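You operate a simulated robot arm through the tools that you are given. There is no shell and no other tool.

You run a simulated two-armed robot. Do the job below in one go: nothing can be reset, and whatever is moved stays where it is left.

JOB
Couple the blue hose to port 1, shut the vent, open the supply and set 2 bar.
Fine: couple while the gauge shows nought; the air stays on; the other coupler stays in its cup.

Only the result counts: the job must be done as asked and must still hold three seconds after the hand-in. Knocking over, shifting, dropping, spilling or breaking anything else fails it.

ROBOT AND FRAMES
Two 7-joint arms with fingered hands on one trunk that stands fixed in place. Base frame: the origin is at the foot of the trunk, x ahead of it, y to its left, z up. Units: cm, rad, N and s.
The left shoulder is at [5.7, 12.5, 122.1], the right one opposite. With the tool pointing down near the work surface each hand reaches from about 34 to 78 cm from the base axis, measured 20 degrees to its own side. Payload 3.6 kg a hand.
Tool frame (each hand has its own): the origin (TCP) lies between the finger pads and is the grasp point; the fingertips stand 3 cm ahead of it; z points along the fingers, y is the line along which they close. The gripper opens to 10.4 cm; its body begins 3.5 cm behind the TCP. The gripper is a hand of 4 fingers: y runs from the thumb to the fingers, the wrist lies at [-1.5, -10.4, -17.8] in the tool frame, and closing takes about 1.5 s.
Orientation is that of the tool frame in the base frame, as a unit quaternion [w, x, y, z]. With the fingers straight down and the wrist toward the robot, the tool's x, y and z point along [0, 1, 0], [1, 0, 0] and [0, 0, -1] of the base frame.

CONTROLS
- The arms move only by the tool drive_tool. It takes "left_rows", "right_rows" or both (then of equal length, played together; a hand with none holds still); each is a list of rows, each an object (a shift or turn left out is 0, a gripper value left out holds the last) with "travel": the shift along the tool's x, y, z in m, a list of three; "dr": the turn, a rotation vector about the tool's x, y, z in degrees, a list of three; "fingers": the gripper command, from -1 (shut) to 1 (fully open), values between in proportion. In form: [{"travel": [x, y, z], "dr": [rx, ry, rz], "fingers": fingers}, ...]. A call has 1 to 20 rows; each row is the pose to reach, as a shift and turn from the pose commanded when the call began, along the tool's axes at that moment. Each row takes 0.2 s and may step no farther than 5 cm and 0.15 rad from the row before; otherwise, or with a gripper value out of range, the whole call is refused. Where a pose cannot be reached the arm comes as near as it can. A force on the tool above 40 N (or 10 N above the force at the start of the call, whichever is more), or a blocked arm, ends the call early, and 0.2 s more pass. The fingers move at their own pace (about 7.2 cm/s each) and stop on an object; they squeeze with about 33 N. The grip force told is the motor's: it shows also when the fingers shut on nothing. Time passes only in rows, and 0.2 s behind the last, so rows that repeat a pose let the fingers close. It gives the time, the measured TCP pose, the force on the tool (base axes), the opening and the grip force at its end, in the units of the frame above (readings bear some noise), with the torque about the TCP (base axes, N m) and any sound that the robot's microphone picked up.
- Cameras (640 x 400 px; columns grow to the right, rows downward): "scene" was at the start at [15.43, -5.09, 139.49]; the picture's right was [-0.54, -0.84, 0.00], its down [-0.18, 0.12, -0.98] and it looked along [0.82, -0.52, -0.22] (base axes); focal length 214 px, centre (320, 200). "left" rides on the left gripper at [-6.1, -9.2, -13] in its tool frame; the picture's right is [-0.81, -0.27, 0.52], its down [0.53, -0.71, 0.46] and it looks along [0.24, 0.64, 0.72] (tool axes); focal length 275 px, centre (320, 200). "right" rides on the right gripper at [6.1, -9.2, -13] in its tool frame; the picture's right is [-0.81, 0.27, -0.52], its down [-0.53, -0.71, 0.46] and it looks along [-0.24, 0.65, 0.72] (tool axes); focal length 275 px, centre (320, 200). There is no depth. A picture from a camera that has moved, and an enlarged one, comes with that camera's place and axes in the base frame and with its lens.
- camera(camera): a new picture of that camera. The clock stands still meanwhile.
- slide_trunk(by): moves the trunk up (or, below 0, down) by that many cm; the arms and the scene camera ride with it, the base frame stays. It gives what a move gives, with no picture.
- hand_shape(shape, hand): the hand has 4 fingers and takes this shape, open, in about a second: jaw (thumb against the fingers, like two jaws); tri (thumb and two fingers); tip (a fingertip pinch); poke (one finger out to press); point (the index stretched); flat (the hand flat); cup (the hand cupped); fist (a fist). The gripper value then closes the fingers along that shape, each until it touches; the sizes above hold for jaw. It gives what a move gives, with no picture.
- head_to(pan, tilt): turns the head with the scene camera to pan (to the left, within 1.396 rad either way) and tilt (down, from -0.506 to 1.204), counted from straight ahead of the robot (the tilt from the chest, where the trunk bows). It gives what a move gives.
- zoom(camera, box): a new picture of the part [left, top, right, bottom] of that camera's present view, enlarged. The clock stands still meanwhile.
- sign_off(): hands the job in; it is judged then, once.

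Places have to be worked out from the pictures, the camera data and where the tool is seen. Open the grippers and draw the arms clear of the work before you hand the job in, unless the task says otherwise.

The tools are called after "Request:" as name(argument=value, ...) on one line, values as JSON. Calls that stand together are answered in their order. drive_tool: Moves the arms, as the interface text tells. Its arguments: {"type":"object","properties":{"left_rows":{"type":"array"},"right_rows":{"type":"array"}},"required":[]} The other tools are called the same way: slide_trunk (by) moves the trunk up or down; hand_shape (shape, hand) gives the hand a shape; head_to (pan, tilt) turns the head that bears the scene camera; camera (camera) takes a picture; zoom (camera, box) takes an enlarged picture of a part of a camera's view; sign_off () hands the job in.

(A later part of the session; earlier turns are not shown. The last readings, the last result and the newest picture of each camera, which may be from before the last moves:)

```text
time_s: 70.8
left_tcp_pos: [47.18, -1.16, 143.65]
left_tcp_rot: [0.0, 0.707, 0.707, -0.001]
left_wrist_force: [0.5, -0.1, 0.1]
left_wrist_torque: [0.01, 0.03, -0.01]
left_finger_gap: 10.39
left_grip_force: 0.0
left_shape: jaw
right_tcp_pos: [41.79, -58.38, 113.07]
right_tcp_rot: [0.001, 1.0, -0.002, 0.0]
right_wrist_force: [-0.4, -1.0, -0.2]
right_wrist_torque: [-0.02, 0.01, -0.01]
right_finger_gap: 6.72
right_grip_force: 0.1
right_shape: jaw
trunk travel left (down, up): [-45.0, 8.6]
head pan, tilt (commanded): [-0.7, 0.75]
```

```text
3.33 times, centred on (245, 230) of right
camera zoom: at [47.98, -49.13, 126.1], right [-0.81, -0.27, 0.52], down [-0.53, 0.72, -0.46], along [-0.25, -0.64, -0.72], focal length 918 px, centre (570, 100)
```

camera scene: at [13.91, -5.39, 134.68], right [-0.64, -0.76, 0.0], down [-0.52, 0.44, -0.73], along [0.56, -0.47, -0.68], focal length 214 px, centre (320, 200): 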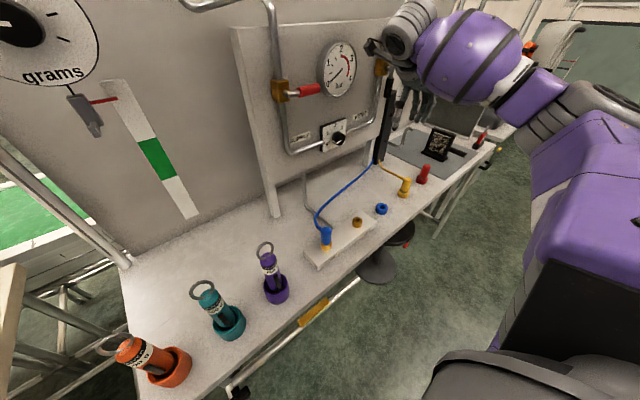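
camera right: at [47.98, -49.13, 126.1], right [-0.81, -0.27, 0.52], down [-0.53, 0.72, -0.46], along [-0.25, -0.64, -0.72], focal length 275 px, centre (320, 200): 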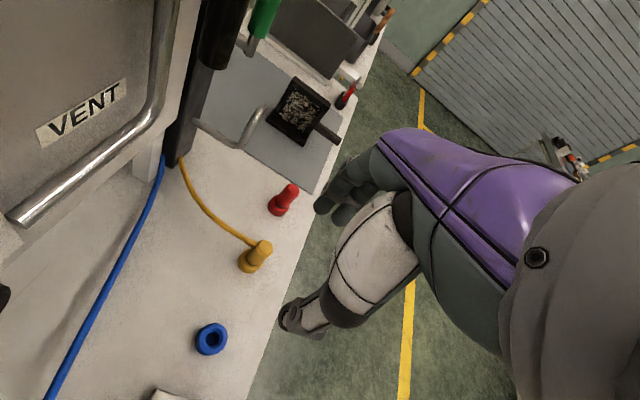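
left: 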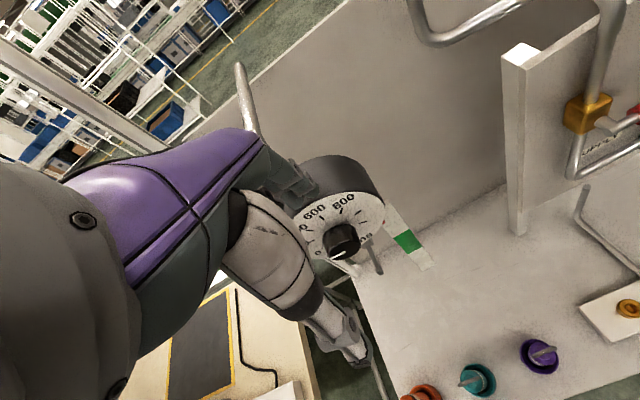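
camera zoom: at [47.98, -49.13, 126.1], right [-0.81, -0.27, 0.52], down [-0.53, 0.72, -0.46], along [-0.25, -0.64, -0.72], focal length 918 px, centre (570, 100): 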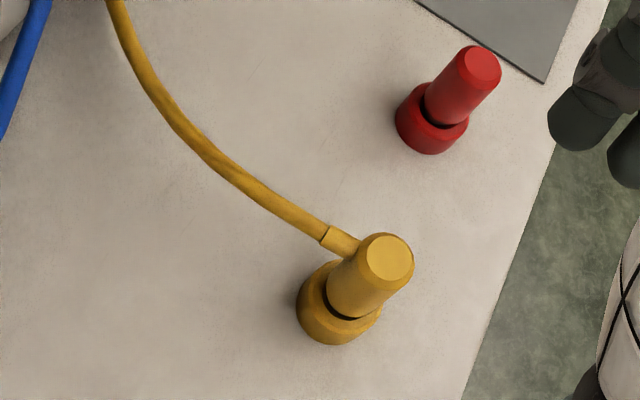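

The coupler stands straight and home. I now rotate the hand to point forward (+x) so it can work on the panel and its camera can see the vent valve.

Request:
drive_tool(right_rows=[{"dr": [0, 8, 0]}, {"dr": [0, 16, 0]}, {"dr": [0, 24, 0]}, {"dr": [0, 32, 0]}, {"dr": [0, 40, 0]}, {"dr": [0, 48, 0]}, {"dr": [0, 56, 0]}, {"dr": [0, 64, 0]}, {"dr": [0, 72, 0]}, {"dr": [0, 80, 0]}, {"dr": [0, 88, 0]}, {"dr": [0, 90, 0]}, {"dr": [0, 90, 0]}])

Request:
head_to(pan=-0.8, tilt=0.3)

Request:
camera(camera="right")

Request:
camera(camera="scene")

```text
time_s: 73.6
left_tcp_pos: [46.51, -1.42, 143.83]
left_tcp_rot: [0.002, 0.707, 0.707, 0.0]
left_wrist_force: [0.1, -0.2, 0.7]
left_wrist_torque: [0.03, -0.04, 0.0]
left_finger_gap: 10.35
left_grip_force: 0.0
left_shape: jaw
right_tcp_pos: [36.88, -60.58, 115.29]
right_tcp_rot: [0.0, 0.706, 0.0, 0.708]
right_wrist_force: [-0.1, -0.4, 0.4]
right_wrist_torque: [0.0, -0.03, 0.0]
right_finger_gap: 6.74
right_grip_force: 0.0
right_shape: jaw
right hand out of reach, approached as far as the arm can: row 9, 10, 11, 12, 13
trunk travel left (down, up): [-45.0, 8.6]
head pan, tilt (commanded): [-0.7, 0.75]
```

```text
time_s: 74.5
left_tcp_pos: [47.12, -1.27, 143.64]
left_tcp_rot: [0.0, 0.707, 0.707, 0.0]
left_wrist_force: [0.3, -0.5, -0.9]
left_wrist_torque: [-0.02, -0.02, 0.03]
left_finger_gap: 10.36
left_grip_force: 0.1
left_shape: jaw
right_tcp_pos: [37.03, -60.66, 115.14]
right_tcp_rot: [0.0, 0.708, 0.0, 0.706]
right_wrist_force: [0.4, -0.2, 0.6]
right_wrist_torque: [0.01, -0.03, -0.01]
right_finger_gap: 6.76
right_grip_force: 0.1
right_shape: jaw
trunk travel left (down, up): [-45.0, 8.6]
head pan, tilt (commanded): [-0.799, 0.3]
```

```text
taken
camera right: at [23.94, -51.52, 121.39], right [-0.52, -0.28, -0.81], down [0.45, 0.71, -0.53], along [0.72, -0.64, -0.25], focal length 275 px, centre (320, 200)
```

right: 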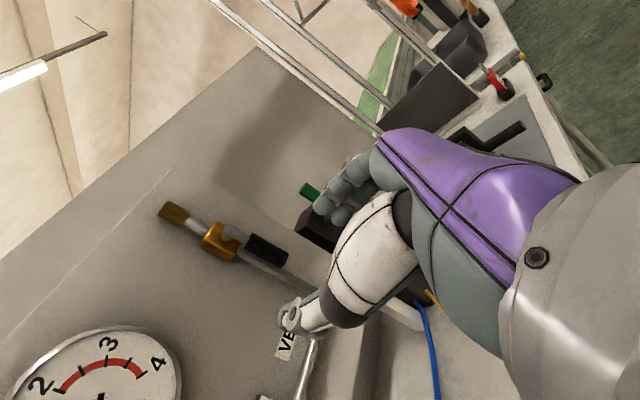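

```text
taken
camera scene: at [14.04, -6.79, 138.71], right [-0.72, -0.7, 0.0], down [-0.21, 0.21, -0.96], along [0.67, -0.68, -0.3], focal length 214 px, centre (320, 200)
```

scene: 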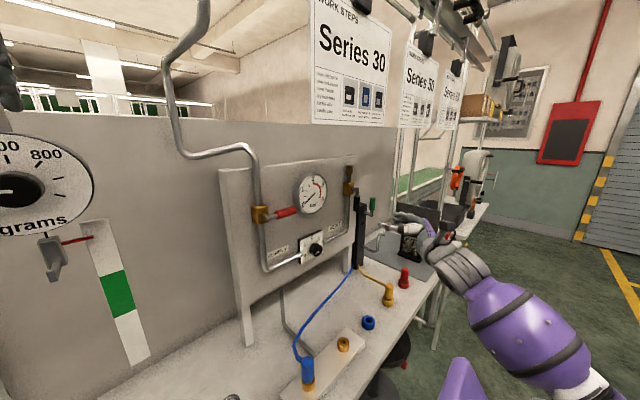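

The straight-ahead pointing limits reach on this side, so I'll turn the hand outward. First I zoom both views to locate the vent handle.

Request:
zoom(camera="right", box=[140, 170, 340, 290])

Request:
zoom(camera="scene", box=[320, 150, 400, 270])

Request:
zoom(camera="scene", box=[240, 160, 340, 270])

```text
3.20 times, centred on (240, 230) of right
camera zoom: at [23.94, -51.52, 121.39], right [-0.52, -0.28, -0.81], down [0.45, 0.71, -0.53], along [0.72, -0.64, -0.25], focal length 881 px, centre (576, 104)
```

zoom: 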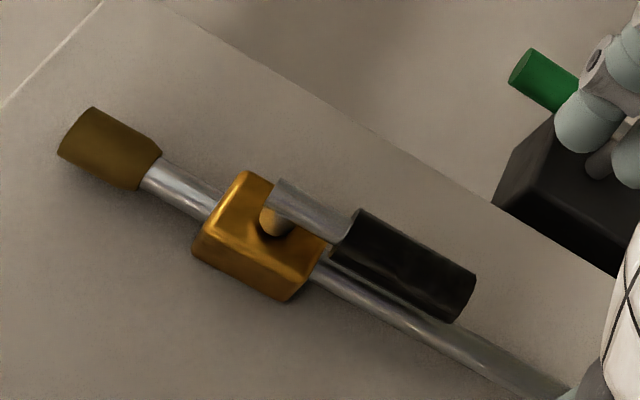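

```text
3.33 times, centred on (360, 210) of scene
camera zoom: at [14.04, -6.79, 138.71], right [-0.72, -0.7, 0.0], down [-0.21, 0.21, -0.96], along [0.67, -0.68, -0.3], focal length 715 px, centre (187, 167)
```

zoom: 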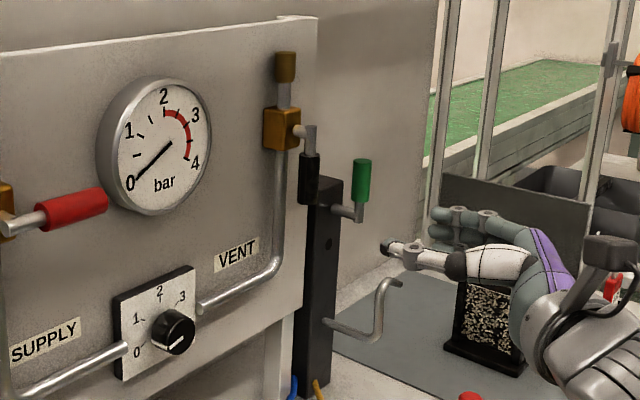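

```text
3.64 times, centred on (290, 215) of scene
camera zoom: at [14.04, -6.79, 138.71], right [-0.72, -0.7, 0.0], down [-0.21, 0.21, -0.96], along [0.67, -0.68, -0.3], focal length 780 px, centre (429, 146)
```

zoom: 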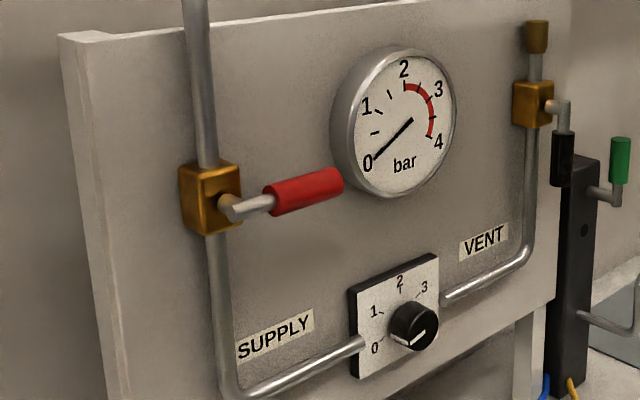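

Triangulation puts the vent pivot at about (55.5, -67.4, 120.5), with its black grip hanging from z 117.6 to 112.4 at x 55. The supply pivot is near (55.5, -31.1, 120.4) with its red grip toward -y. I turn the hand outward 40° and close the fingers to make a pusher.

Request:
drive_tool(right_rows=[{"travel": [0, 0, 0.005], "dr": [-8, 0, 0], "fingers": -1}, {"travel": [0, 0, 0.01], "dr": [-16, 0, 0], "fingers": -1}, {"travel": [0, 0, 0.015], "dr": [-24, 0, 0], "fingers": -1}, {"travel": [0, 0, 0.02], "dr": [-32, 0, 0], "fingers": -1}, {"travel": [0, 0, 0.025], "dr": [-40, 0, 0], "fingers": -1}, {"travel": [0, 0, 0.03], "dr": [-40, 0, 0], "fingers": -1}, {"travel": [0, 0, 0.03], "dr": [-40, 0, 0], "fingers": -1}])

Request:
camera(camera="right")

Request:
camera(camera="scene")

```text
time_s: 76.3
left_tcp_pos: [47.37, -1.27, 143.5]
left_tcp_rot: [0.0, 0.708, 0.706, -0.001]
left_wrist_force: [0.1, -0.6, -0.6]
left_wrist_torque: [-0.03, 0.05, 0.0]
left_finger_gap: 10.37
left_grip_force: 0.0
left_shape: jaw
right_tcp_pos: [16.69, -60.92, 155.63]
right_tcp_rot: [0.029, 0.066, -0.348, 0.935]
right_wrist_force: [0.7, -0.2, 0.4]
right_wrist_torque: [-0.03, -0.04, -0.02]
right_finger_gap: 0.01
right_grip_force: 32.8
right_shape: jaw
right hand out of reach, approached as far as the arm can: row 1, 2, 3, 4, 5
trunk travel left (down, up): [-45.0, 8.6]
head pan, tilt (commanded): [-0.799, 0.3]
stopped in row 7 (right hand): the arm was blocked; the commanded pose is now the measured one
```

```text
taken
camera right: at [10.04, -45.47, 152.57], right [0.72, 0.12, -0.68], down [0.65, 0.24, 0.72], along [0.25, -0.96, 0.09], focal length 275 px, centre (320, 200)
```

right: 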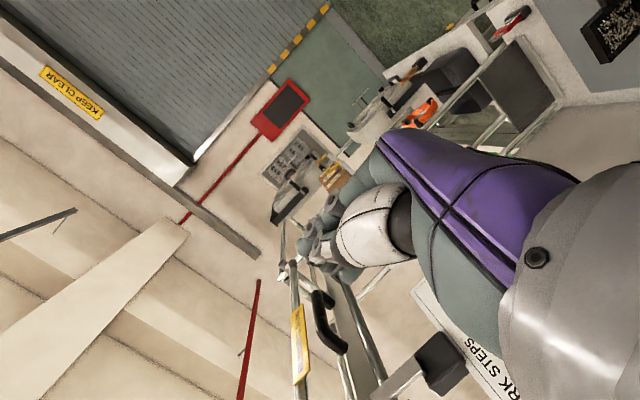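

```text
taken
camera scene: at [14.31, -6.77, 138.69], right [-0.72, -0.7, 0.0], down [-0.21, 0.21, -0.95], along [0.67, -0.68, -0.3], focal length 214 px, centre (320, 200)
```

scene: 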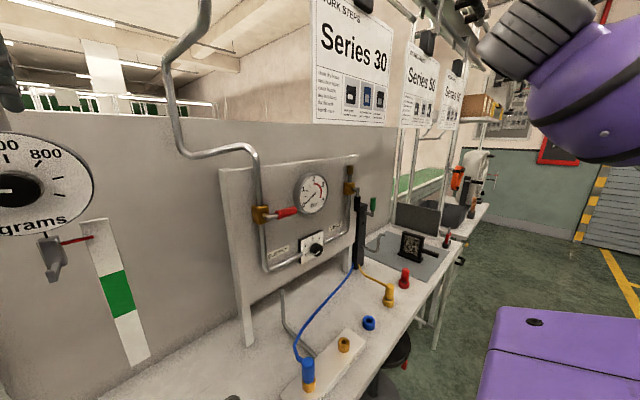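

The arm swung to an odd raised pose at (17, -61, 156) and stopped, but nothing on the bench was touched. I bring it back step by step to the earlier forward-pointing pose in front of the panel.

Request:
drive_tool(right_rows=[{"travel": [-0.0196, 0.0169, -0.0235], "dr": [2.8, -6.5, -2.4]}, {"travel": [-0.0392, 0.0338, -0.047], "dr": [5.7, -13.05, -4.8]}, {"travel": [-0.0588, 0.0508, -0.0705], "dr": [8.5, -19.6, -7.2]}, {"travel": [-0.0783, 0.0677, -0.094], "dr": [11.3, -26.1, -9.6]}, {"travel": [-0.0979, 0.0846, -0.1175], "dr": [14.2, -32.6, -12]}, {"travel": [-0.1175, 0.1015, -0.141], "dr": [17, -39.15, -14.4]}, {"travel": [-0.1175, 0.1015, -0.141], "dr": [17, -39.15, -14.4]}])

Request:
camera(camera="scene")

```text
time_s: 77.9
left_tcp_pos: [47.02, -1.13, 143.65]
left_tcp_rot: [0.002, 0.707, 0.707, -0.001]
left_wrist_force: [0.6, 0.5, 0.4]
left_wrist_torque: [-0.02, -0.02, 0.04]
left_finger_gap: 10.38
left_grip_force: 0.1
left_shape: jaw
right_tcp_pos: [26.85, -55.58, 143.51]
right_tcp_rot: [0.023, 0.341, -0.247, 0.907]
right_wrist_force: [0.3, 0.1, -0.1]
right_wrist_torque: [0.02, 0.02, 0.0]
right_finger_gap: 0.0
right_grip_force: 32.9
right_shape: jaw
right hand out of reach, approached as far as the arm can: row 4, 5, 6, 7
trunk travel left (down, up): [-45.0, 8.6]
head pan, tilt (commanded): [-0.799, 0.3]
```

```text
taken
camera scene: at [13.99, -6.55, 138.74], right [-0.72, -0.7, 0.0], down [-0.21, 0.21, -0.96], along [0.67, -0.69, -0.29], focal length 214 px, centre (320, 200)
```

scene: 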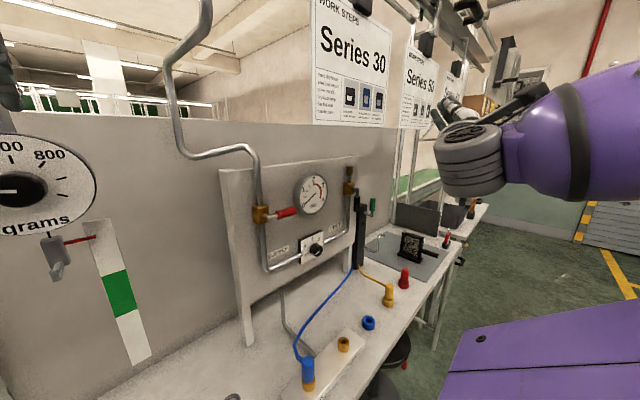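

The arm is part-way back, at (27, -56, 144) and pointing up. A pitched-down forward orientation was reachable earlier, so I steer toward that with the fingers about 30° below level.

Request:
drive_tool(right_rows=[{"travel": [-0.025, 0.0086, -0.0087], "dr": [1.6, -7, -2.3]}, {"travel": [-0.05, 0.0173, -0.0174], "dr": [3.3, -14, -4.6]}, {"travel": [-0.0747, 0.0259, -0.0261], "dr": [4.9, -21, -6.9]}, {"travel": [-0.0996, 0.0345, -0.0348], "dr": [6.5, -28, -9.2]}, {"travel": [-0.1245, 0.0432, -0.0435], "dr": [8.2, -35, -11.5]}, {"travel": [-0.149, 0.052, -0.052], "dr": [9.8, -42, -13.8]}, {"travel": [-0.149, 0.052, -0.052], "dr": [9.8, -42, -13.8]}])

Request:
camera(camera="scene")

```text
time_s: 79.5
left_tcp_pos: [47.12, -1.45, 143.72]
left_tcp_rot: [0.001, 0.707, 0.707, 0.0]
left_wrist_force: [0.0, 0.6, 0.6]
left_wrist_torque: [0.02, 0.02, -0.02]
left_finger_gap: 10.35
left_grip_force: 0.0
left_shape: jaw
right_tcp_pos: [33.94, -56.11, 128.55]
right_tcp_rot: [0.01, 0.671, -0.121, 0.732]
right_wrist_force: [-0.9, 0.7, -0.3]
right_wrist_torque: [0.01, 0.02, 0.02]
right_finger_gap: 0.0
right_grip_force: 33.2
right_shape: jaw
right hand out of reach, approached as far as the arm can: row 2, 3, 4
trunk travel left (down, up): [-45.0, 8.6]
head pan, tilt (commanded): [-0.799, 0.3]
```

```text
taken
camera scene: at [14.13, -6.88, 138.7], right [-0.72, -0.7, 0.0], down [-0.21, 0.21, -0.95], along [0.67, -0.68, -0.3], focal length 214 px, centre (320, 200)
```

scene: 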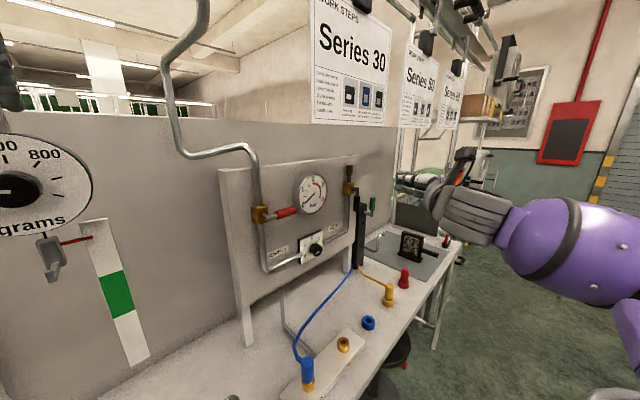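

The hand now points forward at (34, -56, 128.6) and is tracking well. I tilt it about 30° down and move in front of the vent handle, to its left side.

Request:
drive_tool(right_rows=[{"travel": [-0.0194, 0.0092, 0.0202], "dr": [-0.3, -5.7, -1.6]}, {"travel": [-0.0389, 0.0183, 0.0405], "dr": [-0.6, -11.4, -3.1]}, {"travel": [-0.0583, 0.0275, 0.0607], "dr": [-0.9, -17, -4.7]}, {"travel": [-0.0777, 0.0366, 0.0809], "dr": [-1.2, -22.7, -6.3]}, {"travel": [-0.0972, 0.0458, 0.1012], "dr": [-1.5, -28.4, -7.8]}, {"travel": [-0.1166, 0.0549, 0.1214], "dr": [-1.8, -34.1, -9.4]}, {"travel": [-0.1166, 0.0549, 0.1214], "dr": [-1.8, -34.1, -9.4]}])

Request:
camera(camera="right")

Request:
camera(camera="scene")

```text
time_s: 81.1
left_tcp_pos: [47.1, -1.32, 143.7]
left_tcp_rot: [0.001, 0.707, 0.707, 0.0]
left_wrist_force: [-0.3, -0.2, 0.4]
left_wrist_torque: [0.01, -0.01, 0.01]
left_finger_gap: 10.4
left_grip_force: 0.0
left_shape: jaw
right_tcp_pos: [46.0, -62.01, 116.74]
right_tcp_rot: [0.043, 0.862, -0.075, 0.499]
right_wrist_force: [0.2, -0.8, 0.5]
right_wrist_torque: [0.04, -0.03, -0.03]
right_finger_gap: 0.0
right_grip_force: 33.1
right_shape: jaw
trunk travel left (down, up): [-45.0, 8.6]
head pan, tilt (commanded): [-0.799, 0.3]
```

```text
taken
camera right: at [39.32, -51.57, 128.47], right [-0.89, -0.12, -0.44], down [0.25, 0.68, -0.69], along [0.39, -0.72, -0.57], focal length 275 px, centre (320, 200)
```

right: 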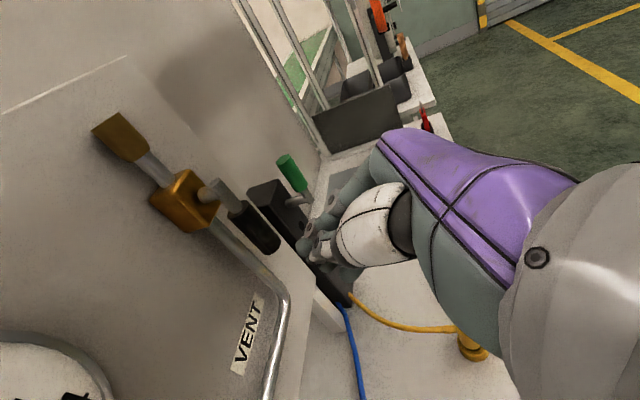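

```text
taken
camera scene: at [14.01, -6.75, 138.73], right [-0.72, -0.7, 0.0], down [-0.21, 0.21, -0.96], along [0.67, -0.69, -0.3], focal length 214 px, centre (320, 200)
```

scene: 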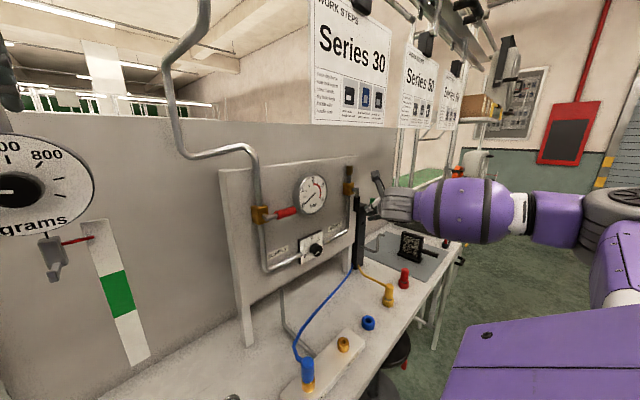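

The hand is just where I wanted it. I move in beside the vent grip on its left, keeping a couple of centimetres of clearance.

Request:
drive_tool(right_rows=[{"travel": [0.006, -0.002, 0.026]}, {"travel": [0.012, -0.004, 0.052]}, {"travel": [0.0175, -0.005, 0.0767]}, {"travel": [0.0175, -0.005, 0.0767]}])

Request:
camera(camera="right")

Request:
zoom(camera="scene", box=[320, 150, 420, 260])

```text
time_s: 82.1
left_tcp_pos: [47.01, -1.3, 143.61]
left_tcp_rot: [0.0, 0.707, 0.707, 0.0]
left_wrist_force: [0.6, 1.6, 0.2]
left_wrist_torque: [-0.01, -0.01, 0.01]
left_finger_gap: 10.36
left_grip_force: 0.1
left_shape: jaw
right_tcp_pos: [53.24, -62.9, 114.69]
right_tcp_rot: [0.045, 0.862, -0.075, 0.5]
right_wrist_force: [0.4, -0.4, -0.7]
right_wrist_torque: [-0.01, 0.0, -0.01]
right_finger_gap: 0.01
right_grip_force: 32.5
right_shape: jaw
trunk travel left (down, up): [-45.0, 8.6]
head pan, tilt (commanded): [-0.799, 0.3]
```

```text
taken
camera right: at [46.56, -52.45, 126.34], right [-0.89, -0.12, -0.45], down [0.25, 0.68, -0.69], along [0.39, -0.72, -0.57], focal length 275 px, centre (320, 200)
```

right: 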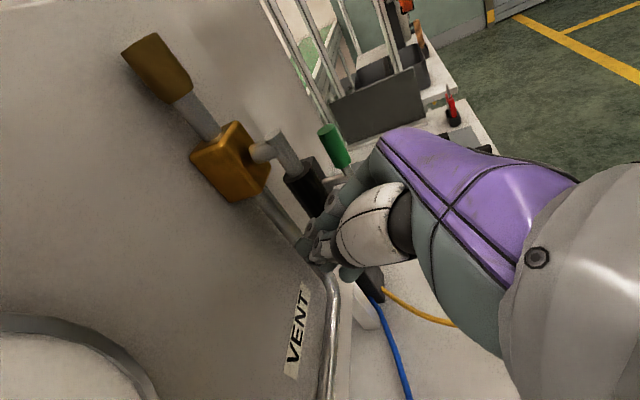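

```text
3.64 times, centred on (370, 205) of scene
camera zoom: at [14.0, -6.75, 138.73], right [-0.72, -0.7, 0.0], down [-0.21, 0.21, -0.96], along [0.67, -0.69, -0.3], focal length 780 px, centre (138, 182)
```

zoom: 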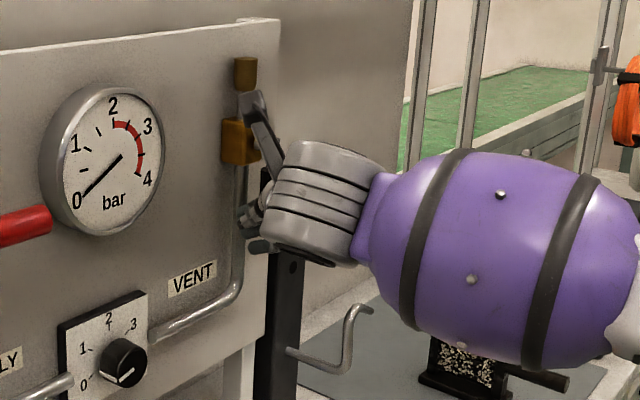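

The pusher is beside the grip. I push toward -y in small steps and feel for the handle moving.

Request:
drive_tool(right_rows=[{"travel": [0.0004, 0.0049, 0.0007]}, {"travel": [0.0009, 0.0098, 0.0015]}, {"travel": [0.0013, 0.0148, 0.0022]}, {"travel": [0.0017, 0.0197, 0.003]}, {"travel": [0.0022, 0.0246, 0.0037]}, {"travel": [0.0026, 0.0295, 0.0045]}])

Request:
camera(camera="right")

Request:
zoom(camera="scene", box=[320, 150, 420, 260])

```text
time_s: 83.5
left_tcp_pos: [46.61, -1.03, 143.81]
left_tcp_rot: [0.002, 0.707, 0.707, 0.0]
left_wrist_force: [-0.4, -0.6, -0.4]
left_wrist_torque: [-0.03, -0.01, -0.03]
left_finger_gap: 10.39
left_grip_force: 0.1
left_shape: jaw
right_tcp_pos: [53.25, -64.82, 114.38]
right_tcp_rot: [0.039, 0.863, -0.071, 0.498]
right_wrist_force: [-20.9, 26.2, 3.5]
right_wrist_torque: [0.1, 0.23, -0.08]
right_finger_gap: 0.0
right_grip_force: 32.9
right_shape: jaw
trunk travel left (down, up): [-45.0, 8.6]
head pan, tilt (commanded): [-0.799, 0.3]
stopped in row 6 (right hand): the force on the tool passed its limit at 43 N (the readings are from after the stop); the commanded pose is now the measured one
```

```text
taken
camera right: at [46.43, -54.5, 126.28], right [-0.89, -0.13, -0.44], down [0.24, 0.69, -0.69], along [0.4, -0.72, -0.58], focal length 275 px, centre (320, 200)
```

right: 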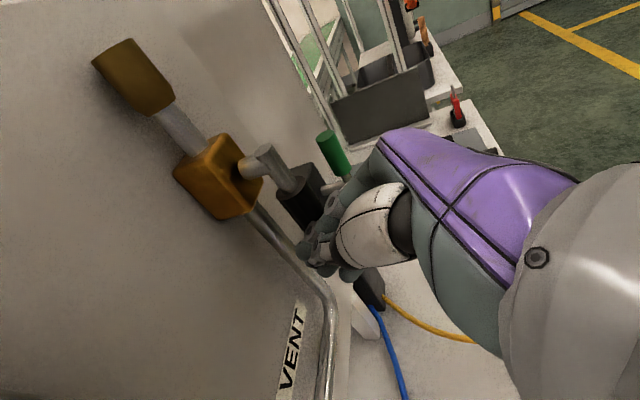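

```text
3.64 times, centred on (370, 205) of scene
camera zoom: at [13.69, -6.43, 138.79], right [-0.72, -0.7, 0.0], down [-0.2, 0.21, -0.96], along [0.67, -0.69, -0.29], focal length 780 px, centre (138, 182)
```

zoom: 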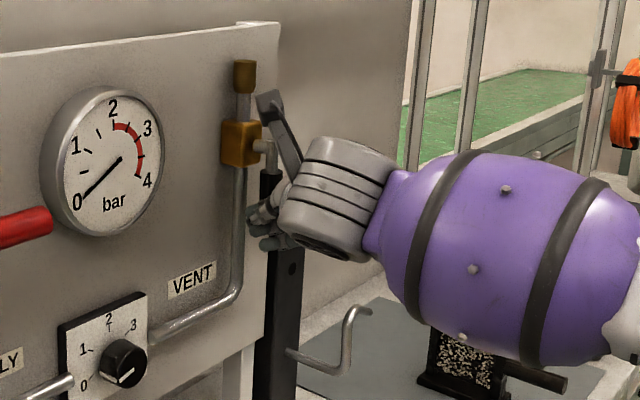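

The grip resists 26 N toward -y without turning, so it must swing the other way, to the left and up. I back off and bring the pusher round to its right side.

Request:
drive_tool(right_rows=[{"travel": [-0.0009, -0.0098, -0.0015]}, {"travel": [-0.0156, -0.005, -0.0271]}, {"travel": [-0.0303, 0.0005, -0.0527]}, {"travel": [-0.028, 0.025, -0.049]}, {"travel": [-0.026, 0.049, -0.045]}, {"travel": [-0.024, 0.0733, -0.0417]}, {"travel": [-0.024, 0.0733, -0.0417]}])

Request:
camera(camera="right")

Request:
zoom(camera="scene", box=[320, 150, 420, 260])

```text
time_s: 85.1
left_tcp_pos: [47.07, -1.28, 143.6]
left_tcp_rot: [0.0, 0.707, 0.707, 0.0]
left_wrist_force: [0.7, -0.7, -0.4]
left_wrist_torque: [-0.01, -0.04, -0.01]
left_finger_gap: 10.39
left_grip_force: 0.2
left_shape: jaw
right_tcp_pos: [47.39, -72.03, 114.19]
right_tcp_rot: [0.04, 0.864, -0.073, 0.497]
right_wrist_force: [-0.2, 0.2, -0.4]
right_wrist_torque: [-0.01, -0.02, 0.03]
right_finger_gap: 0.0
right_grip_force: 32.9
right_shape: jaw
trunk travel left (down, up): [-45.0, 8.6]
head pan, tilt (commanded): [-0.799, 0.3]
```

```text
taken
camera right: at [40.67, -61.66, 126.04], right [-0.89, -0.13, -0.44], down [0.24, 0.69, -0.69], along [0.39, -0.72, -0.58], focal length 275 px, centre (320, 200)
```

right: 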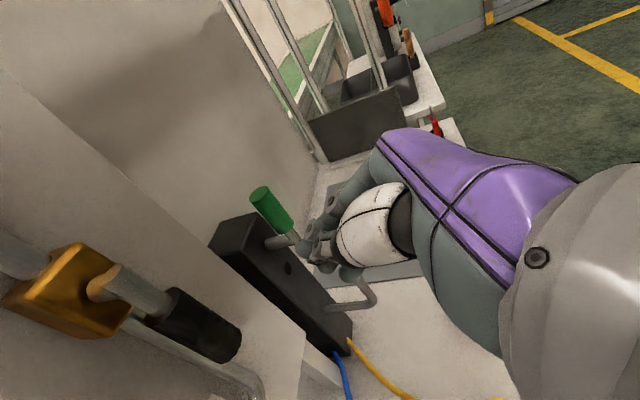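

```text
3.64 times, centred on (370, 205) of scene
camera zoom: at [14.05, -6.73, 138.72], right [-0.72, -0.7, 0.0], down [-0.21, 0.21, -0.96], along [0.67, -0.69, -0.3], focal length 780 px, centre (138, 182)
```

zoom: 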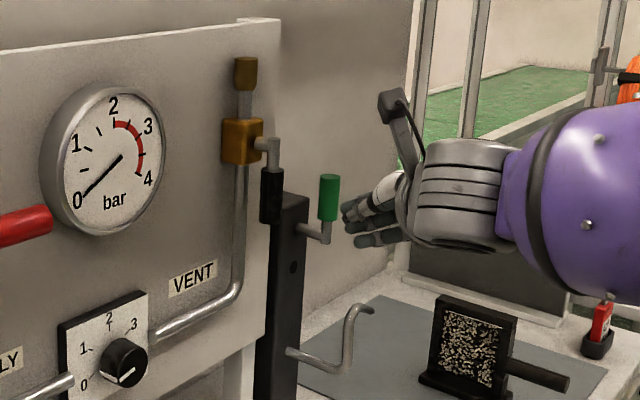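

The hand is clear to the right of the vent grip. The green-handled post lies further right, at about y -75 to -80. I move in at z of about 116 so the fingers sit just right of the grip and above the post top.

Request:
drive_tool(right_rows=[{"travel": [0.0175, -0.0079, -0.0116]}, {"travel": [0.0322, -0.013, 0.014]}, {"travel": [0.0465, -0.018, 0.0388]}, {"travel": [0.0465, -0.018, 0.0388]}])

Request:
camera(camera="right")

Request:
zoom(camera="scene", box=[320, 150, 420, 260])

```text
time_s: 86.1
left_tcp_pos: [47.0, -1.22, 143.6]
left_tcp_rot: [0.001, 0.707, 0.707, 0.0]
left_wrist_force: [0.4, -0.3, 0.0]
left_wrist_torque: [0.0, -0.01, 0.0]
left_finger_gap: 10.39
left_grip_force: 0.1
left_shape: jaw
right_tcp_pos: [53.31, -71.19, 116.33]
right_tcp_rot: [0.04, 0.864, -0.074, 0.497]
right_wrist_force: [0.8, -0.2, -0.2]
right_wrist_torque: [0.02, -0.01, 0.01]
right_finger_gap: 0.0
right_grip_force: 33.2
right_shape: jaw
trunk travel left (down, up): [-45.0, 8.6]
head pan, tilt (commanded): [-0.799, 0.3]
```

```text
taken
camera right: at [46.66, -60.75, 128.12], right [-0.89, -0.13, -0.44], down [0.24, 0.69, -0.69], along [0.39, -0.72, -0.58], focal length 275 px, centre (320, 200)
```

right: 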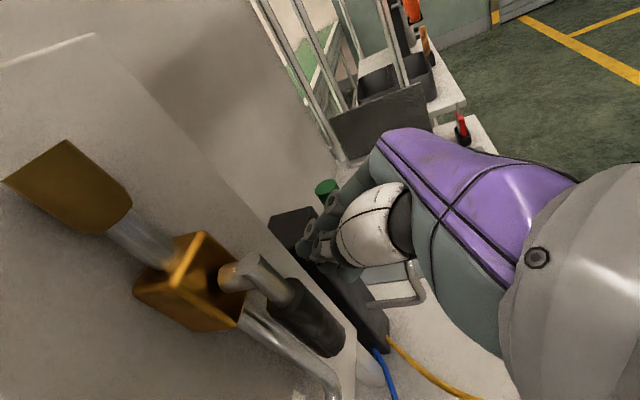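

```text
3.64 times, centred on (370, 205) of scene
camera zoom: at [14.01, -6.76, 138.73], right [-0.72, -0.7, 0.0], down [-0.21, 0.21, -0.96], along [0.67, -0.69, -0.3], focal length 780 px, centre (138, 182)
```

zoom: 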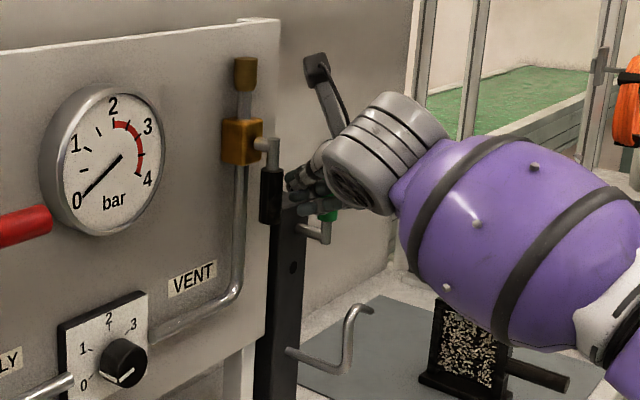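

The fingers are right beside the grip. I push toward +y (left) in small steps.

Request:
drive_tool(right_rows=[{"travel": [-0.0004, -0.0049, -0.0007]}, {"travel": [-0.0009, -0.0098, -0.0015]}, {"travel": [-0.0013, -0.0148, -0.0022]}, {"travel": [-0.0017, -0.0197, -0.003]}, {"travel": [-0.0022, -0.0246, -0.0037]}, {"travel": [-0.0026, -0.0295, -0.0045]}, {"travel": [-0.003, -0.0344, -0.0052]}])

Request:
camera(camera="right")

Request:
zoom(camera="scene", box=[320, 150, 420, 260])

```text
time_s: 87.7
left_tcp_pos: [46.97, -1.44, 143.73]
left_tcp_rot: [0.0, 0.707, 0.707, 0.0]
left_wrist_force: [0.4, -1.0, 0.3]
left_wrist_torque: [0.02, -0.03, 0.03]
left_finger_gap: 10.39
left_grip_force: 0.2
left_shape: jaw
right_tcp_pos: [53.41, -67.49, 116.25]
right_tcp_rot: [0.04, 0.864, -0.074, 0.497]
right_wrist_force: [-2.5, -2.0, -0.5]
right_wrist_torque: [0.02, 0.02, -0.01]
right_finger_gap: 0.0
right_grip_force: 33.2
right_shape: jaw
trunk travel left (down, up): [-45.0, 8.6]
head pan, tilt (commanded): [-0.799, 0.3]
```

```text
taken
camera right: at [46.7, -57.18, 128.15], right [-0.89, -0.13, -0.44], down [0.24, 0.69, -0.69], along [0.39, -0.72, -0.58], focal length 275 px, centre (320, 200)
```

right: 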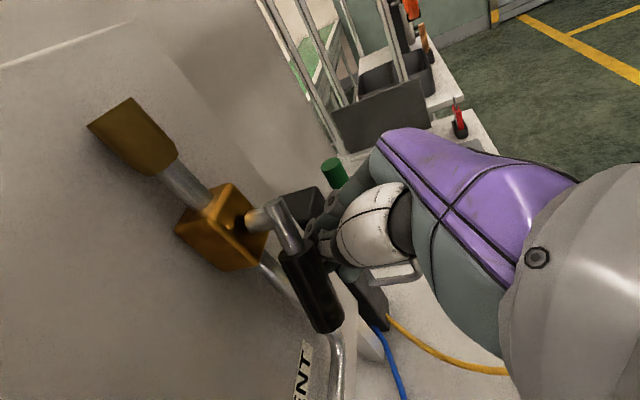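

```text
3.64 times, centred on (370, 205) of scene
camera zoom: at [14.02, -6.8, 138.72], right [-0.72, -0.7, 0.0], down [-0.21, 0.21, -0.96], along [0.67, -0.68, -0.3], focal length 780 px, centre (138, 182)
```

zoom: 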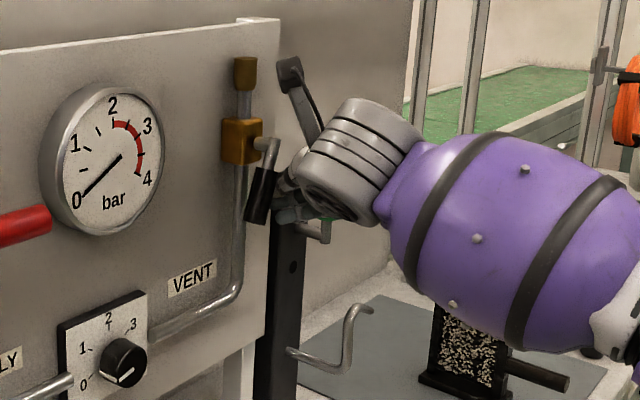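

The vent grip now swings left easily at about 2 N. I follow the arc, left and then upward, to carry it toward horizontal.

Request:
drive_tool(right_rows=[{"travel": [-0.0035, -0.011, 0.001]}, {"travel": [-0.0053, -0.0218, -0.0002]}, {"travel": [-0.0024, -0.0287, -0.0032]}, {"travel": [0.0014, -0.0346, -0.0066]}, {"travel": [0.0069, -0.0405, -0.011]}])

Request:
camera(camera="right")

Request:
zoom(camera="scene", box=[320, 150, 420, 260])

```text
time_s: 88.9
left_tcp_pos: [47.07, -1.32, 143.66]
left_tcp_rot: [0.0, 0.707, 0.707, 0.0]
left_wrist_force: [0.1, -0.1, 0.3]
left_wrist_torque: [-0.01, 0.03, -0.01]
left_finger_gap: 10.37
left_grip_force: 0.1
left_shape: jaw
right_tcp_pos: [53.17, -63.44, 117.36]
right_tcp_rot: [0.04, 0.864, -0.073, 0.497]
right_wrist_force: [-0.1, -1.2, -2.1]
right_wrist_torque: [0.02, 0.04, 0.0]
right_finger_gap: 0.0
right_grip_force: 32.8
right_shape: jaw
trunk travel left (down, up): [-45.0, 8.6]
head pan, tilt (commanded): [-0.799, 0.3]
```

```text
taken
camera right: at [46.62, -53.09, 129.25], right [-0.89, -0.13, -0.44], down [0.24, 0.69, -0.69], along [0.39, -0.72, -0.58], focal length 275 px, centre (320, 200)
```

right: 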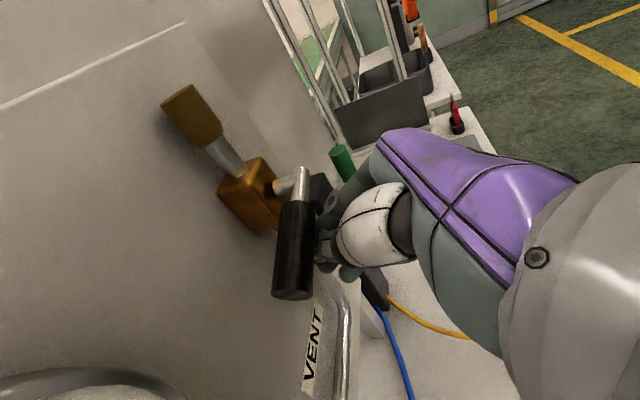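

```text
3.64 times, centred on (370, 205) of scene
camera zoom: at [14.08, -6.79, 138.71], right [-0.72, -0.7, 0.0], down [-0.21, 0.21, -0.96], along [0.67, -0.68, -0.3], focal length 780 px, centre (138, 182)
```

zoom: 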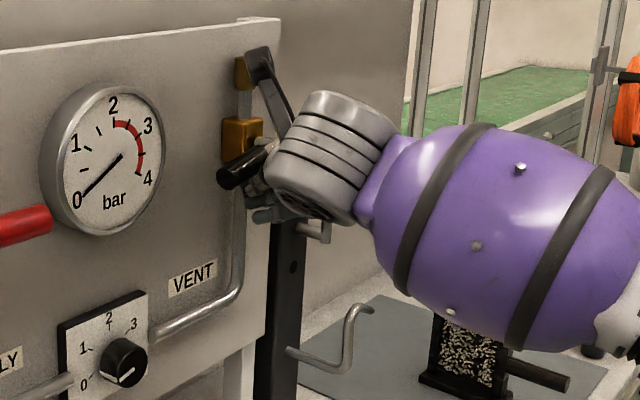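

The handle is about two-thirds of the way round. I keep lifting it along the arc until it stops at horizontal.

Request:
drive_tool(right_rows=[{"travel": [0.007, -0.0053, -0.0028]}, {"travel": [0.0128, -0.0092, -0.0069]}, {"travel": [0.0178, -0.0112, -0.0101]}, {"travel": [0.0216, -0.0122, -0.0125]}, {"travel": [0.0242, -0.0122, -0.014]}])

Request:
camera(camera="right")

Request:
zoom(camera="scene", box=[320, 150, 420, 260])

```text
time_s: 89.8
left_tcp_pos: [46.99, -1.41, 143.7]
left_tcp_rot: [0.0, 0.707, 0.707, -0.001]
left_wrist_force: [0.3, 1.0, -1.2]
left_wrist_torque: [-0.04, 0.01, 0.01]
left_finger_gap: 10.38
left_grip_force: 0.1
left_shape: jaw
right_tcp_pos: [53.28, -62.65, 118.33]
right_tcp_rot: [0.04, 0.87, -0.082, 0.484]
right_wrist_force: [-8.3, -9.4, -14.6]
right_wrist_torque: [0.23, 0.08, -0.18]
right_finger_gap: 0.0
right_grip_force: 33.0
right_shape: jaw
trunk travel left (down, up): [-45.0, 8.6]
head pan, tilt (commanded): [-0.799, 0.3]
stopped in row 4 (right hand): the force on the tool passed its limit at 43 N (the readings are from after the stop); the commanded pose is now the measured one
```

```text
taken
camera right: at [47.2, -52.38, 130.41], right [-0.9, -0.11, -0.42], down [0.23, 0.69, -0.69], along [0.36, -0.72, -0.6], focal length 275 px, centre (320, 200)
```

right: 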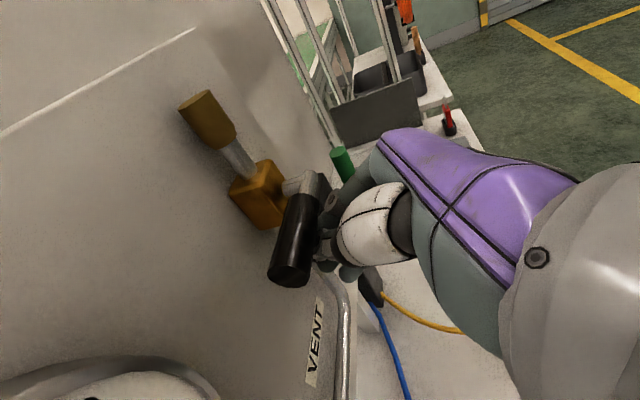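

```text
3.64 times, centred on (370, 205) of scene
camera zoom: at [14.08, -6.9, 138.72], right [-0.72, -0.7, 0.0], down [-0.21, 0.21, -0.96], along [0.67, -0.68, -0.3], focal length 780 px, centre (138, 182)
```

zoom: 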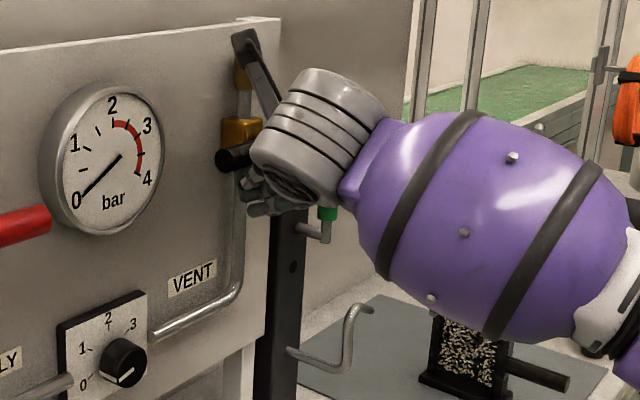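

The handle's tip shows level with its pivot and pushing met a firm stop, so the vent is at its shut end. I withdraw down and back, then check it.

Request:
drive_tool(right_rows=[{"travel": [-0.0102, 0.0001, 0.0063]}, {"travel": [-0.0335, 0.0074, -0.0255]}, {"travel": [-0.0542, 0.0146, -0.059]}, {"travel": [-0.0542, 0.0146, -0.059]}])

Request:
zoom(camera="right", box=[200, 100, 400, 260])

Request:
zoom(camera="scene", box=[320, 150, 420, 260])

```text
time_s: 90.8
left_tcp_pos: [46.97, -1.36, 143.6]
left_tcp_rot: [0.001, 0.707, 0.707, -0.001]
left_wrist_force: [1.2, 0.3, -0.1]
left_wrist_torque: [-0.01, 0.0, -0.02]
left_finger_gap: 10.38
left_grip_force: 0.1
left_shape: jaw
right_tcp_pos: [45.43, -62.55, 116.99]
right_tcp_rot: [0.039, 0.869, -0.078, 0.488]
right_wrist_force: [-0.3, 0.2, 0.2]
right_wrist_torque: [0.0, 0.01, -0.02]
right_finger_gap: 0.0
right_grip_force: 33.0
right_shape: jaw
trunk travel left (down, up): [-45.0, 8.6]
head pan, tilt (commanded): [-0.799, 0.3]
```

```text
2.50 times, centred on (300, 180) of right
camera zoom: at [39.15, -52.23, 129.06], right [-0.9, -0.12, -0.43], down [0.23, 0.69, -0.69], along [0.37, -0.71, -0.59], focal length 688 px, centre (370, 250)
```

zoom: 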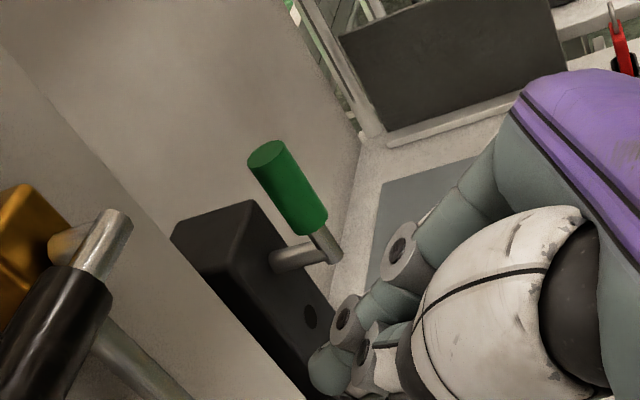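

```text
3.64 times, centred on (370, 205) of scene
camera zoom: at [14.11, -6.82, 138.71], right [-0.72, -0.7, 0.0], down [-0.21, 0.21, -0.96], along [0.67, -0.68, -0.3], focal length 780 px, centre (138, 182)
```

zoom: 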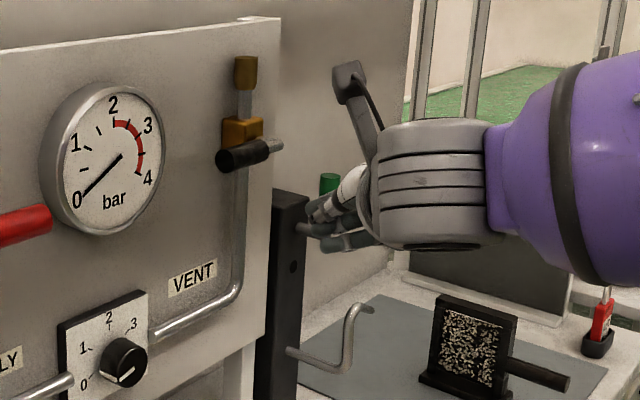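

The vent handle now lies horizontal, across its pipe, so the vent is shut, and the gauge still shows 0. Next is the supply lever, which points to -y. I retreat and turn the hand back to fingers-down so I can press the lever from above.

Request:
drive_tool(right_rows=[{"travel": [0.003, -0.012, -0.02], "dr": [0, -7.5, 0]}, {"travel": [0.01, -0.024, -0.034], "dr": [0, -15, 0]}, {"travel": [0.02, -0.036, -0.045], "dr": [0, -22.5, 0]}, {"travel": [0.03, -0.048, -0.056], "dr": [0, -30, 0]}, {"travel": [0.04, -0.06, -0.066], "dr": [0, -37.5, 0]}, {"travel": [0.05, -0.072, -0.075], "dr": [0, -45, 0]}, {"travel": [0.058, -0.084, -0.083], "dr": [0, -52, 0]}, {"travel": [0.064, -0.095, -0.09], "dr": [0, -59, 0]}, {"travel": [0.064, -0.095, -0.09], "dr": [0, -59, 0]}])

Request:
camera(camera="scene")

```text
time_s: 92.8
left_tcp_pos: [47.17, -1.36, 143.59]
left_tcp_rot: [0.001, 0.708, 0.706, 0.0]
left_wrist_force: [0.5, -0.3, -0.7]
left_wrist_torque: [-0.02, 0.01, 0.01]
left_finger_gap: 10.38
left_grip_force: 0.2
left_shape: jaw
right_tcp_pos: [42.78, -52.48, 127.36]
right_tcp_rot: [-0.006, 0.996, -0.087, -0.003]
right_wrist_force: [0.3, 0.4, -0.6]
right_wrist_torque: [-0.01, -0.01, 0.0]
right_finger_gap: 0.0
right_grip_force: 32.9
right_shape: jaw
trunk travel left (down, up): [-45.0, 8.6]
head pan, tilt (commanded): [-0.799, 0.3]
```

```text
taken
camera scene: at [14.03, -6.82, 138.72], right [-0.72, -0.7, 0.0], down [-0.21, 0.21, -0.96], along [0.67, -0.68, -0.3], focal length 214 px, centre (320, 200)
```

scene: 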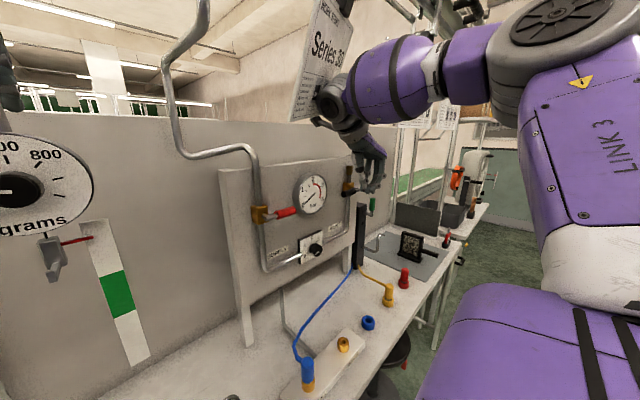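

The hanging "Series 30" card looks tilted now, so my raised wrist may be touching it. I check closely before moving on.

Request:
zoom(camera="scene", box=[270, 0, 430, 150])

Request:
camera(camera="right")

Request:
camera(camera="left")

```text
2.67 times, centred on (350, 75) of scene
camera zoom: at [14.03, -6.82, 138.72], right [-0.72, -0.7, 0.0], down [-0.21, 0.21, -0.96], along [0.67, -0.68, -0.3], focal length 572 px, centre (240, 533)
```

zoom: 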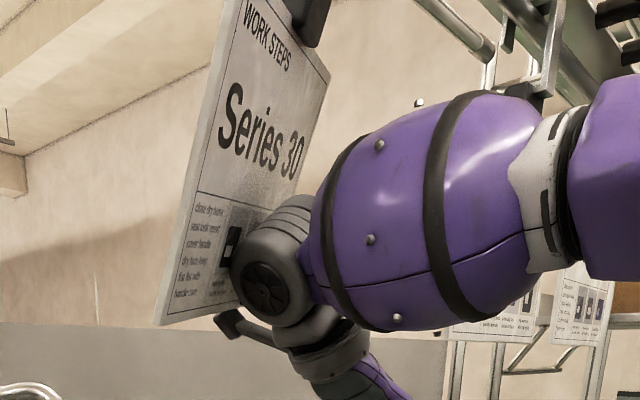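

```text
taken
camera right: at [50.47, -44.67, 140.32], right [-0.84, -0.14, 0.52], down [-0.4, 0.8, -0.45], along [-0.36, -0.59, -0.73], focal length 275 px, centre (320, 200)
```

right: 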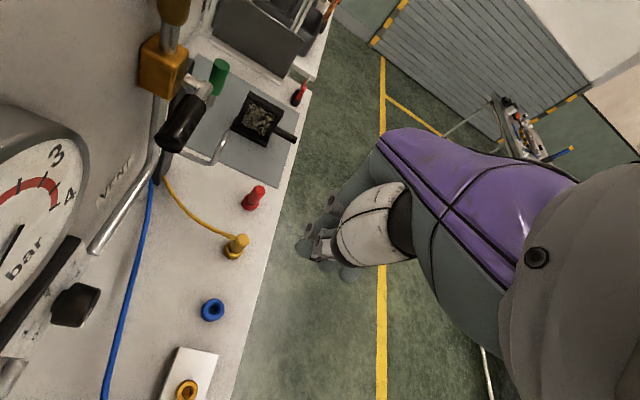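

```text
taken
camera left: at [37.8, -7.49, 156.63], right [-0.27, -0.81, -0.52], down [-0.71, 0.53, -0.46], along [0.64, 0.24, -0.72], focal length 275 px, centre (320, 200)
```

left: 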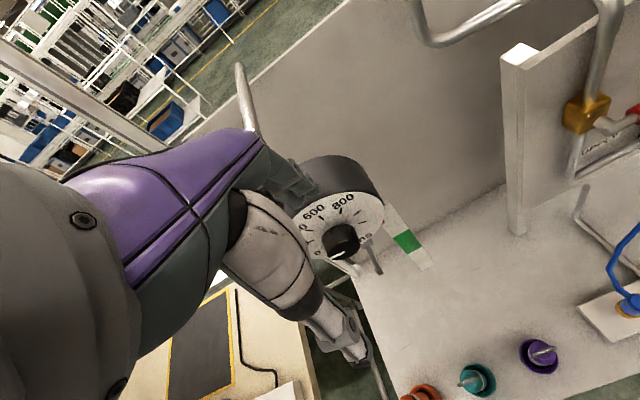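

My wrist is pushing the hanging card, whose bottom edge is near z 140 at x of about 45. I draw the hand slowly back and down so the card can swing back to rest.

Request:
drive_tool(right_rows=[{"travel": [-0.008, 0.003, 0.006]}, {"travel": [-0.017, 0.007, 0.013]}, {"travel": [-0.026, 0.011, 0.021]}, {"travel": [-0.036, 0.015, 0.03]}, {"travel": [-0.048, 0.02, 0.04]}, {"travel": [-0.06, 0.025, 0.05]}, {"travel": [-0.073, 0.03, 0.06]}, {"travel": [-0.085, 0.035, 0.07]}, {"travel": [-0.085, 0.035, 0.07]}])

Request:
camera(camera="scene")

```text
time_s: 94.8
left_tcp_pos: [47.01, -1.24, 143.63]
left_tcp_rot: [0.0, 0.707, 0.707, 0.0]
left_wrist_force: [0.6, 0.2, 0.9]
left_wrist_torque: [0.0, -0.02, 0.0]
left_finger_gap: 10.37
left_grip_force: 0.1
left_shape: jaw
right_tcp_pos: [33.86, -54.27, 120.53]
right_tcp_rot: [-0.004, 0.996, -0.087, -0.003]
right_wrist_force: [-0.2, -0.9, 0.7]
right_wrist_torque: [0.0, 0.02, 0.0]
right_finger_gap: 0.01
right_grip_force: 33.2
right_shape: jaw
trunk travel left (down, up): [-45.0, 8.6]
head pan, tilt (commanded): [-0.799, 0.3]
```

```text
taken
camera scene: at [14.09, -6.76, 138.72], right [-0.72, -0.7, 0.0], down [-0.21, 0.21, -0.96], along [0.67, -0.69, -0.3], focal length 214 px, centre (320, 200)
```

scene: 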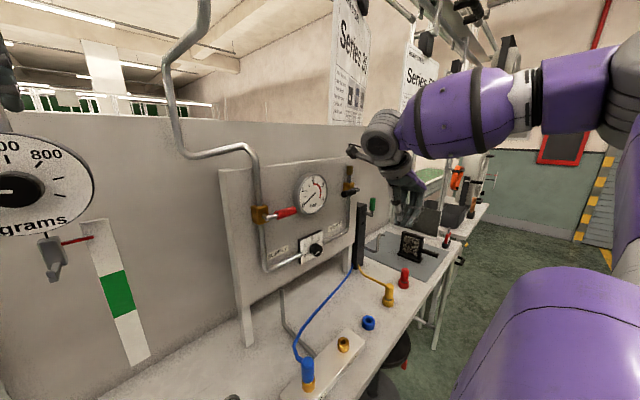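

The card is free again and still turning on its hook. I wait a couple of seconds to see whether it settles back.

Request:
drive_tool(right_rows=[{"travel": [0, 0, 0]}, {"travel": [0, 0, 0]}, {"travel": [0, 0, 0]}, {"travel": [0, 0, 0]}, {"travel": [0, 0, 0]}, {"travel": [0, 0, 0]}, {"travel": [0, 0, 0]}, {"travel": [0, 0, 0]}])

Request:
zoom(camera="scene", box=[280, 0, 440, 140])

```text
time_s: 96.5
left_tcp_pos: [47.14, -1.28, 143.55]
left_tcp_rot: [0.0, 0.707, 0.707, 0.0]
left_wrist_force: [-0.3, 0.3, 0.1]
left_wrist_torque: [-0.01, 0.01, 0.0]
left_finger_gap: 10.37
left_grip_force: 0.0
left_shape: jaw
right_tcp_pos: [33.82, -54.37, 120.57]
right_tcp_rot: [-0.005, 0.996, -0.087, -0.003]
right_wrist_force: [0.9, -1.1, 1.4]
right_wrist_torque: [-0.02, 0.0, -0.03]
right_finger_gap: 0.01
right_grip_force: 32.6
right_shape: jaw
trunk travel left (down, up): [-45.0, 8.6]
head pan, tilt (commanded): [-0.799, 0.3]
```

```text
2.86 times, centred on (360, 70) of scene
camera zoom: at [14.07, -6.78, 138.72], right [-0.72, -0.7, 0.0], down [-0.21, 0.21, -0.96], along [0.67, -0.69, -0.3], focal length 613 px, centre (206, 571)
```

zoom: 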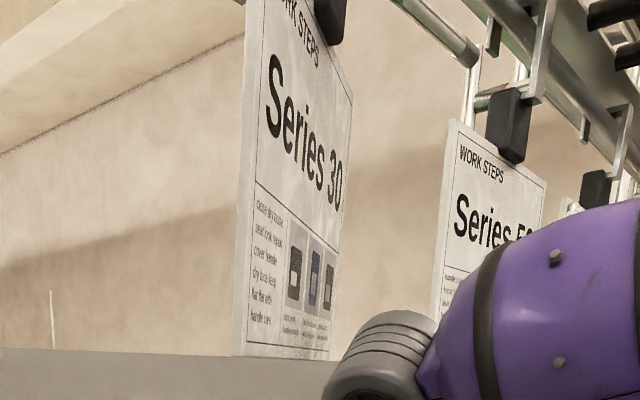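

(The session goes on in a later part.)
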